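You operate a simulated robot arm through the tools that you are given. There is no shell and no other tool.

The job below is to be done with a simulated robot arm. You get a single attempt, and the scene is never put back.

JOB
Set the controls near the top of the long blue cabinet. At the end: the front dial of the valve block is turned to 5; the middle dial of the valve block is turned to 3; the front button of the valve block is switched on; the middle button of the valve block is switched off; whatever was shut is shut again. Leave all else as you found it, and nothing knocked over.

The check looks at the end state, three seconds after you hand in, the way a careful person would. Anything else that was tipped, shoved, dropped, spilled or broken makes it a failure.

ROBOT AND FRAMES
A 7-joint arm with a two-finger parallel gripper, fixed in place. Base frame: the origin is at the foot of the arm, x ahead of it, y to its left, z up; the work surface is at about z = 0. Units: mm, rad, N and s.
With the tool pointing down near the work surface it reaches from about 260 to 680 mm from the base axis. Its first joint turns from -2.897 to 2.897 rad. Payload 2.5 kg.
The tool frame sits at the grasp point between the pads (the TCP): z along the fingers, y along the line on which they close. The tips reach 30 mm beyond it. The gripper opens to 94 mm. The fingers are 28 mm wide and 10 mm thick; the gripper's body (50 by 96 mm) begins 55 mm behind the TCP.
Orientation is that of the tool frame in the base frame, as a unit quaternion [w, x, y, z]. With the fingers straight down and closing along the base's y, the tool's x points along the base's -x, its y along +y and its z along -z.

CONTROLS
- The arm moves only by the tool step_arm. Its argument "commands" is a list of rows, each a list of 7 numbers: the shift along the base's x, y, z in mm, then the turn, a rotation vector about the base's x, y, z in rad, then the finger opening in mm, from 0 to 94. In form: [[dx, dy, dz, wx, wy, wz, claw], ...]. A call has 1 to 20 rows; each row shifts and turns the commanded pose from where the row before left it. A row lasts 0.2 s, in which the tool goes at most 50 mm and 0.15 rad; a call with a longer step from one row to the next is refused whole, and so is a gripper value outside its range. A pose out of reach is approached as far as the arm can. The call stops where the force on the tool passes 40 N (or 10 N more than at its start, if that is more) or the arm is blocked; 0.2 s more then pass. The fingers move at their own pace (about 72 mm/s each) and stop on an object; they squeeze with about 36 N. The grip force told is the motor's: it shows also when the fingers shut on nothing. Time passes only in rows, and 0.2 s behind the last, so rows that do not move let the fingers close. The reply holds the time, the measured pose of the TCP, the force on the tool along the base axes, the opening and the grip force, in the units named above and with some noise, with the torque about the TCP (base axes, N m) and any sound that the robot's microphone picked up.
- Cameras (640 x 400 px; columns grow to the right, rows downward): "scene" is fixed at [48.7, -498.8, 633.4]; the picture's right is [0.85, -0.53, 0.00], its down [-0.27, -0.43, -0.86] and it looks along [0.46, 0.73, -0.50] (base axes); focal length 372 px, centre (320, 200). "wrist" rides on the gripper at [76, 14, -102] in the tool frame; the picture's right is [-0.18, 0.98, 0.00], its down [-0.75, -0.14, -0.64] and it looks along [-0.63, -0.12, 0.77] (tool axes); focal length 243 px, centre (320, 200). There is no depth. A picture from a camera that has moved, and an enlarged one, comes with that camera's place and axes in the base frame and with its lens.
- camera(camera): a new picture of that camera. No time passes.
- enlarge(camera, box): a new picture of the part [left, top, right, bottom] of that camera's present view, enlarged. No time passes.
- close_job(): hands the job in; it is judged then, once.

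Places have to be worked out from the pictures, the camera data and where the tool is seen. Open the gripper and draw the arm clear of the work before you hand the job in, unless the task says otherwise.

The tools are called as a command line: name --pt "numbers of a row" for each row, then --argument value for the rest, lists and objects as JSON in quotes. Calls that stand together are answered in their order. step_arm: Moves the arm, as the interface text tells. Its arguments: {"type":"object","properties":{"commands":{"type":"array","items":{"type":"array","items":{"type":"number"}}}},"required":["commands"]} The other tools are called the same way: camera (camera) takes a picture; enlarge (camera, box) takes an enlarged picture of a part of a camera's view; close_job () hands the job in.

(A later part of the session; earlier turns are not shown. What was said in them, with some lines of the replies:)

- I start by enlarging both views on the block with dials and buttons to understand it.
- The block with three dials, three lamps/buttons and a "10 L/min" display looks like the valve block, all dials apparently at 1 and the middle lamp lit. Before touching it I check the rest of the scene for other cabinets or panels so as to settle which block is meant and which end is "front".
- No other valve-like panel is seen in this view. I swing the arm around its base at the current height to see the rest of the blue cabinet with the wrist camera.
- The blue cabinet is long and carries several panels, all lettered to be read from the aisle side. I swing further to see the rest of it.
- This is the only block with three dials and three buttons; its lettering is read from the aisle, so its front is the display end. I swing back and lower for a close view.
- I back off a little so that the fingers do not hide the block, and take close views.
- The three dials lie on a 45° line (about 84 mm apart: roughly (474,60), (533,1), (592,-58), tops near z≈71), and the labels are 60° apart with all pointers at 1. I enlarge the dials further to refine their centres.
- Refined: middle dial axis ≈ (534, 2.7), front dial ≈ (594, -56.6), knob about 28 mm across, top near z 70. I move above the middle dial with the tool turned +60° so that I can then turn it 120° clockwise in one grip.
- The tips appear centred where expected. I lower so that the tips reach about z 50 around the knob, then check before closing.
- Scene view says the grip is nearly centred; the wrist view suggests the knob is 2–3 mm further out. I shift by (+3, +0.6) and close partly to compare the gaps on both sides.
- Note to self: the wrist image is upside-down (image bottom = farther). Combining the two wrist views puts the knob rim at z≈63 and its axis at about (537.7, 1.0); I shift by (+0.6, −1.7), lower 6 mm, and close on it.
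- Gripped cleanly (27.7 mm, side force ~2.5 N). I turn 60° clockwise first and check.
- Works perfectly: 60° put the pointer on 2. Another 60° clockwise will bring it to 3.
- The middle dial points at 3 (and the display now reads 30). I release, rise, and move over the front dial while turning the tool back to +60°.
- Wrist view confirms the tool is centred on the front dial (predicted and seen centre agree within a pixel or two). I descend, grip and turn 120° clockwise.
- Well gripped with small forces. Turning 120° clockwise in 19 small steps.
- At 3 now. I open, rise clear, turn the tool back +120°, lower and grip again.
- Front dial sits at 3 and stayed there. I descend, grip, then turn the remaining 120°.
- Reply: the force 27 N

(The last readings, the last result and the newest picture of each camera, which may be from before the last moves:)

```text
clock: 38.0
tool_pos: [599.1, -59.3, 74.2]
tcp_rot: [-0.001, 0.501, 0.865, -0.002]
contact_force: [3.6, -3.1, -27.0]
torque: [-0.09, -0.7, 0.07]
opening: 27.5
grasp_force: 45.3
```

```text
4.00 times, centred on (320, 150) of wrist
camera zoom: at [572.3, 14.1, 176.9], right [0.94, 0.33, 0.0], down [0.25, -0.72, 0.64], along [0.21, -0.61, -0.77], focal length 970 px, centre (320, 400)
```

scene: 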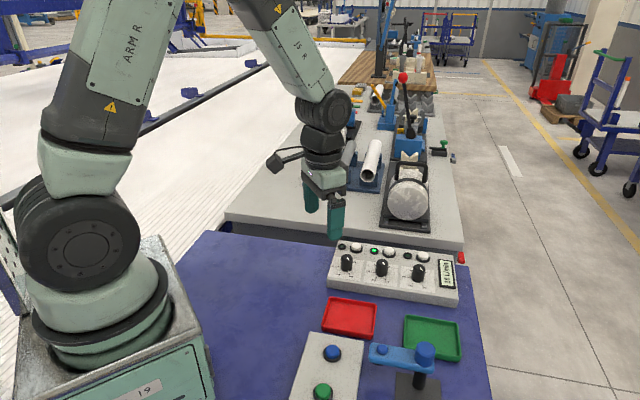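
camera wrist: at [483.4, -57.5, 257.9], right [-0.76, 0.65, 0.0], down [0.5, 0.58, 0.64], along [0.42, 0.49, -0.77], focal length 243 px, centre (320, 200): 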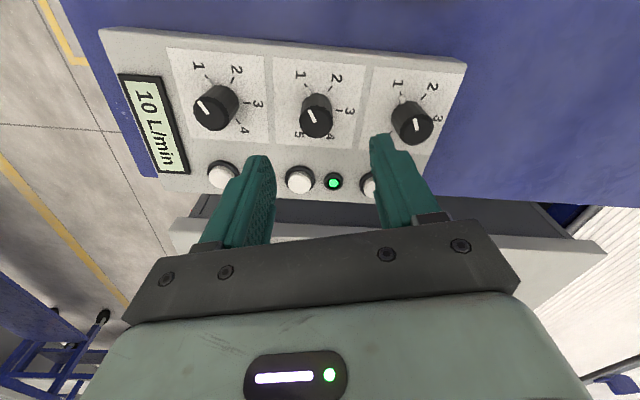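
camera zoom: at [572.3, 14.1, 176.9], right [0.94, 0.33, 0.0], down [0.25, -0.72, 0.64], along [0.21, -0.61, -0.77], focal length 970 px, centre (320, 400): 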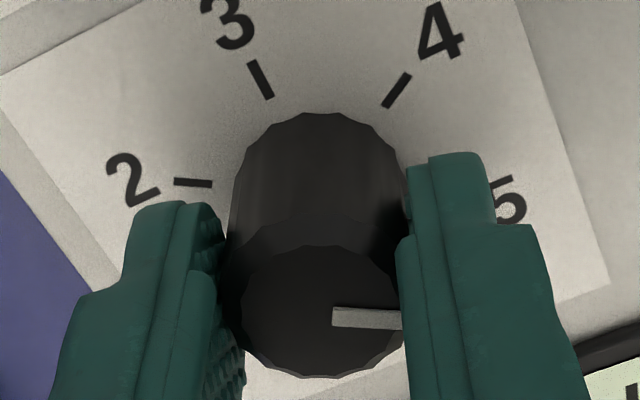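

The line now points towards 5. I release, rise slowly, and inspect (there is some vertical load, so I go gently).

step_arm --pt "0 0 0 0 0 0 32" --pt "0 0 0 0 0 0 40" --pt "0 0 0 0 0 0 50" --pt "0 0 10 0 0 0 50" --pt "0 0 20 0 0 0 50" --pt "0 0 30 0 0 0 50" --pt "0 0 30 0 0 0 50" --pt "0 0 0 0 0 0 50"

enlarge --camera "wrist" --box '[200, 60, 440, 220]'

enlarge --camera "scene" --box '[320, 220, 480, 310]'

```text
clock: 39.8
tool_pos: [597.6, -59.1, 165.8]
tcp_rot: [-0.001, 0.5, 0.866, -0.001]
contact_force: [0.3, -0.6, 0.3]
torque: [0.0, -0.02, -0.02]
opening: 50.3
grasp_force: 0.1
```

```text
2.50 times, centred on (320, 140) of wrist
camera zoom: at [571.4, 13.8, 267.4], right [0.94, 0.33, 0.0], down [0.25, -0.72, 0.64], along [0.21, -0.61, -0.77], focal length 606 px, centre (320, 350)
```

zoom: 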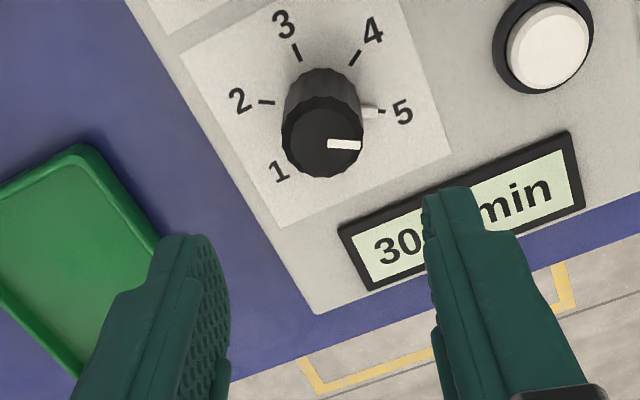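

```text
4.00 times, centred on (400, 265) of scene
camera zoom: at [48.7, -498.8, 633.4], right [0.85, -0.53, 0.0], down [-0.27, -0.43, -0.86], along [0.46, 0.73, -0.5], focal length 1488 px, centre (0, -60)
```

zoom: 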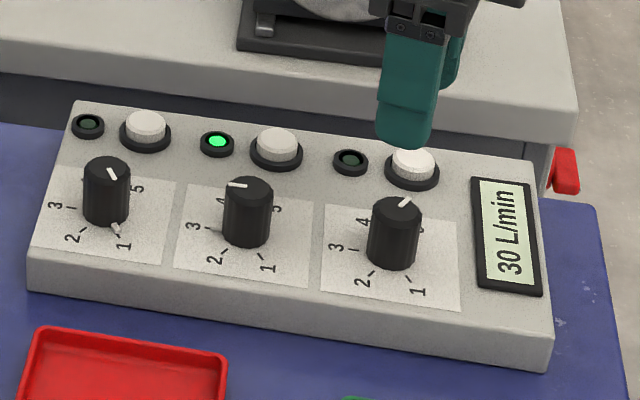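

Front dial points at 5; the middle one at 3; the back one untouched at 1. Button caps work out (two wrist views) to about z 38, front ≈ (664, -11), middle ≈ (604.6, 48.5). I close the fingers and go above the middle button.

step_arm --pt "0.8 15.3 0 0 0 0.1496 20" --pt "0.8 15.3 0 0 0 0.1496 0" --pt "0.8 15.3 0 0 0 0.1496 0" --pt "0.8 15.3 0 0 0 0.1496 0" --pt "0.9 15.3 0 0 0 0.1496 0" --pt "0.9 15.4 0 0 0 0.1496 0" --pt "0.9 15.4 0 0 0 0.1496 0" --pt "0 0 -25 0 0 0 0" --pt "0 0 -25 0 0 0 0" --pt "0 0 -25 0 0 0 0" --pt "0 0 0 0 0 0 0" --pt "0 0 0 0 0 0 0"

enlarge --camera "scene" --box '[340, 215, 460, 290]'

enlarge --camera "wrist" --box '[220, 80, 420, 240]'

```text
clock: 42.4
tool_pos: [604.8, 48.2, 89.6]
tcp_rot: [0.0, 0.002, 1.0, 0.0]
contact_force: [-0.1, 0.7, 0.3]
torque: [0.02, 0.01, 0.0]
opening: 0.1
grasp_force: 32.7
```

```text
5.33 times, centred on (400, 252) of scene
camera zoom: at [48.7, -498.8, 633.4], right [0.85, -0.53, 0.0], down [-0.27, -0.43, -0.86], along [0.46, 0.73, -0.5], focal length 1984 px, centre (-107, -80)
```

zoom: 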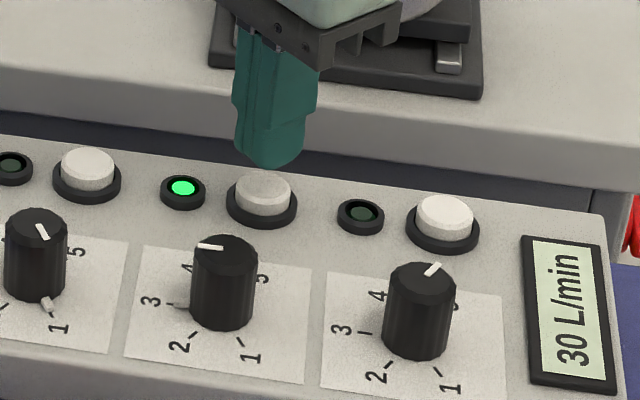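

```text
2.50 times, centred on (320, 160) of wrist
camera zoom: at [527.3, 63.0, 192.1], right [0.19, 0.98, 0.0], down [0.75, -0.14, 0.64], along [0.63, -0.12, -0.77], focal length 606 px, centre (320, 300)
```

zoom: 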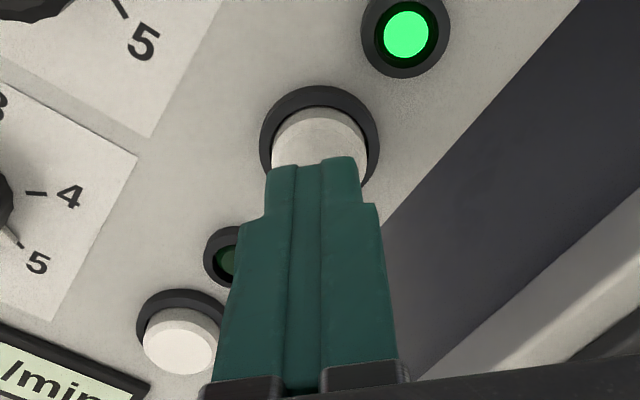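

Tips hover centred above the middle button. I descend and press in small steps, watching force and sound.

step_arm --pt "0 0 -8 0 0 0 0" --pt "0 0 -6 0 0 0 0" --pt "0 0 -2 0 0 0 0" --pt "0 0 -2 0 0 0 0" --pt "0 0 -1.5 0 0 0 0" --pt "0 0 -1.5 0 0 0 0" --pt "0 0 -1 0 0 0 0"

enlarge --camera "scene" --box '[340, 215, 460, 290]'

```text
clock: 44.0
tool_pos: [605.2, 49.3, 68.0]
tcp_rot: [0.001, 0.001, 1.0, 0.0]
contact_force: [-3.4, -1.2, 7.2]
torque: [-0.04, 0.13, 0.0]
opening: 0.0
grasp_force: 33.4
heard: click
```

```text
5.33 times, centred on (400, 252) of scene
camera zoom: at [48.7, -498.8, 633.4], right [0.85, -0.53, 0.0], down [-0.27, -0.43, -0.86], along [0.46, 0.73, -0.5], focal length 1984 px, centre (-107, -80)
```

zoom: 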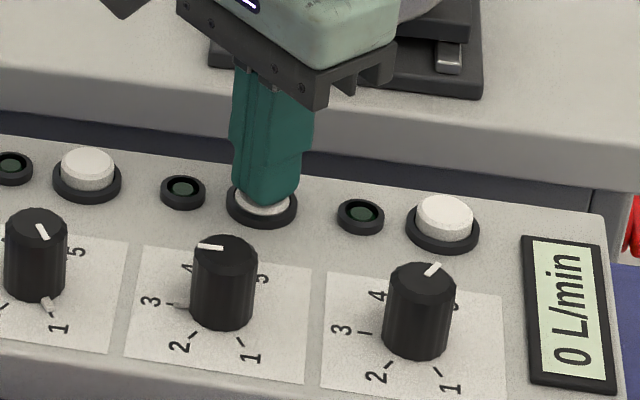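

Click heard, the middle lamp went out and the display reads 0. I rise and move above the front button.

step_arm --pt "0 0 10 0 0 0 0" --pt "0 0 20 0 0 0 0" --pt "0 0 14 0 0 0 0" --pt "15 -15 0 0 0 0 0" --pt "15 -15 0 0 0 0 0" --pt "15 -15 0 0 0 0 0" --pt "14.7 -14.5 0 0 0 0 0" --pt "0 0 -12 0 0 0 0" --pt "0 0 -11 0 0 0 0" --pt "0 0 0 0 0 0 0" --pt "0 0 0 0 0 0 0"

enlarge --camera "scene" --box '[340, 215, 480, 300]'

enlarge --camera "wrist" --box '[220, 80, 420, 240]'

```text
clock: 46.4
tool_pos: [664.7, -11.1, 89.2]
tcp_rot: [-0.001, 0.001, 1.0, 0.0]
contact_force: [-0.2, 0.2, 0.0]
torque: [0.02, -0.03, 0.03]
opening: 0.2
grasp_force: 33.4
```

```text
4.57 times, centred on (410, 258) of scene
camera zoom: at [48.7, -498.8, 633.4], right [0.85, -0.53, 0.0], down [-0.27, -0.43, -0.86], along [0.46, 0.73, -0.5], focal length 1700 px, centre (-91, -63)
```

zoom: 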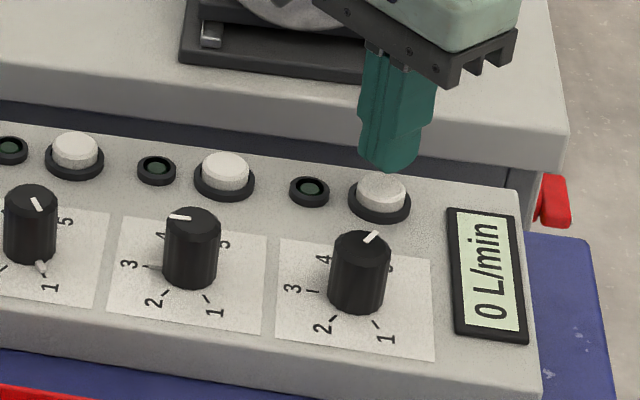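

```text
2.50 times, centred on (320, 160) of wrist
camera zoom: at [587.4, 3.1, 191.4], right [0.19, 0.98, 0.0], down [0.75, -0.14, 0.64], along [0.63, -0.12, -0.77], focal length 606 px, centre (320, 300)
```

zoom: 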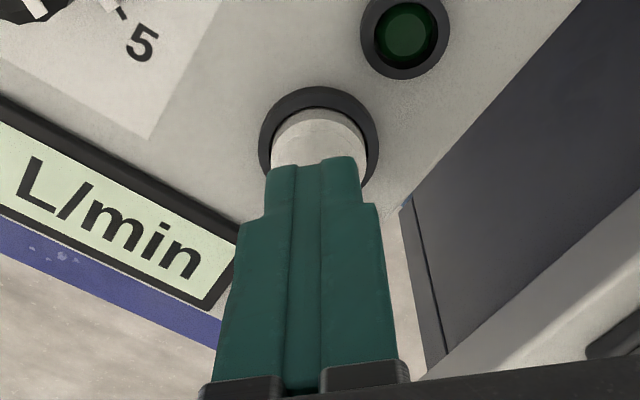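

The middle button came back up with its lamp off, and the tool is centred over the front button. I press it the same way.

step_arm --pt "0 0 -8 0 0 0 0" --pt "0 0 -6 0 0 0 0" --pt "0 0 -2 0 0 0 0" --pt "0 0 -2 0 0 0 0" --pt "0 0 -1.5 0 0 0 0" --pt "0 0 -1.5 0 0 0 0" --pt "0 0 -1 0 0 0 0"

enlarge --camera "scene" --box '[340, 215, 480, 300]'

```text
clock: 48.0
tool_pos: [665.5, -11.0, 69.4]
tcp_rot: [0.001, 0.001, 1.0, -0.001]
contact_force: [-3.2, -0.6, 8.8]
torque: [0.02, 0.14, 0.02]
opening: 0.0
grasp_force: 33.2
heard: click
```

```text
4.57 times, centred on (410, 258) of scene
camera zoom: at [48.7, -498.8, 633.4], right [0.85, -0.53, 0.0], down [-0.27, -0.43, -0.86], along [0.46, 0.73, -0.5], focal length 1700 px, centre (-91, -63)
```

zoom: 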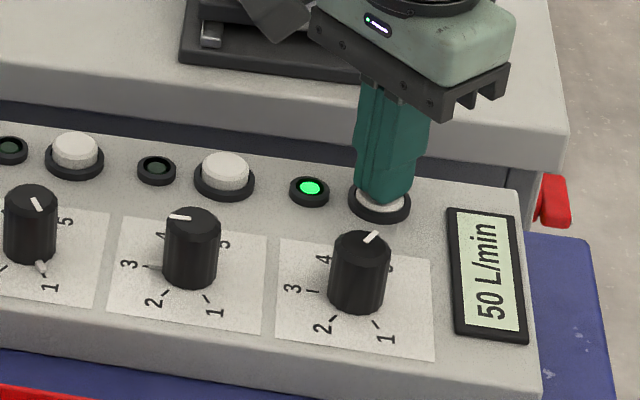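

Front lamp lit, display 50 L/min. I withdraw straight up, go back towards the start pose and open the gripper.

step_arm --pt "0 0 10 0 0 0 0" --pt "0 0 30 0 0 0 0" --pt "0 0 40 0 0 0 0" --pt "-10 0 40 0 0 0 30" --pt "-30 5 30 0 0 0 60" --pt "-35 10 30 0 0 0 90" --pt "-35 10 30 0 0 0 94" --pt "-35 10 30 0 0 0 94" --pt "-35 10 30 0 0 0 94" --pt "-35 10 30 0 0 0 94" --pt "-35 10 0 0 0 0 94" --pt "-35 7 0 0 0 0 94" --pt "0 0 0 0 0 0 94" --pt "0 0 0 0 0 0 94" --pt "0 0 0 0 0 0 94"

camera --camera "scene"

enlarge --camera "scene" --box '[310, 230, 480, 320]'

enlarge --camera "wrist" --box '[240, 80, 400, 220]'

```text
clock: 51.2
tool_pos: [379.4, 61.6, 367.4]
tcp_rot: [0.0, 0.001, 1.0, 0.0]
contact_force: [0.8, -0.4, -0.5]
torque: [0.0, 0.03, 0.01]
opening: 94.1
grasp_force: 0.1
```

```text
taken
```

scene: 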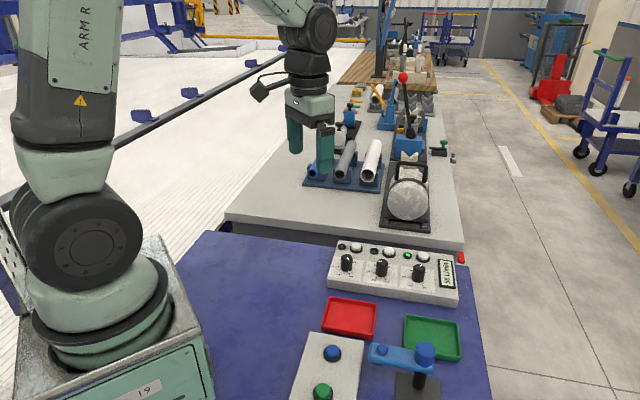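

```text
3.76 times, centred on (395, 275) of scene
camera zoom: at [48.7, -498.8, 633.4], right [0.85, -0.53, 0.0], down [-0.27, -0.43, -0.86], along [0.46, 0.73, -0.5], focal length 1400 px, centre (38, -82)
```

zoom: 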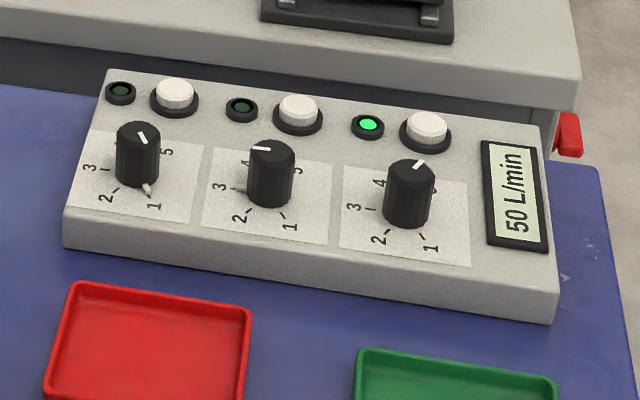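

```text
2.86 times, centred on (320, 150) of wrist
camera zoom: at [301.3, 75.6, 469.4], right [0.19, 0.98, 0.0], down [0.75, -0.14, 0.64], along [0.63, -0.12, -0.77], focal length 693 px, centre (320, 343)
```

zoom: 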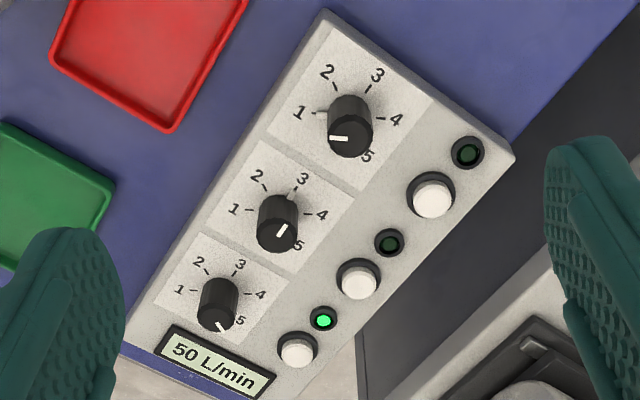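

Everything matches: front (display-end, aisle-side) dial at 5 with its lamp on, middle dial at 3 with its lamp off, back dial and button unchanged, and nothing moved. The arm is clear with the gripper open, so I hand in.

close_job

```text
The job is handed in.
```

The valve block is set as asked, and the last pictures before I handed the job in confirm it:

| Control | Before | Now |
|---|---|---|
| Front dial | 1 | 5 |
| Middle dial | 1 | 3 |
| Front button | off | on (lamp lit) |
| Middle button | on | off (lamp out) |

- **Which end is "front":** I took the front to be the end with the display, on the aisle side. The lettering reads right way up from there. The job did not say which end it meant, so this was my judgement.
- **Display:** it changed from 10 to 50 L/min as a result of the new settings.
- **Left as found:** the back dial and back button are unchanged. Nothing was shut at the start that I had to open, and nothing was knocked or moved.
- **Arm:** it is back close to its starting position with the gripper open.
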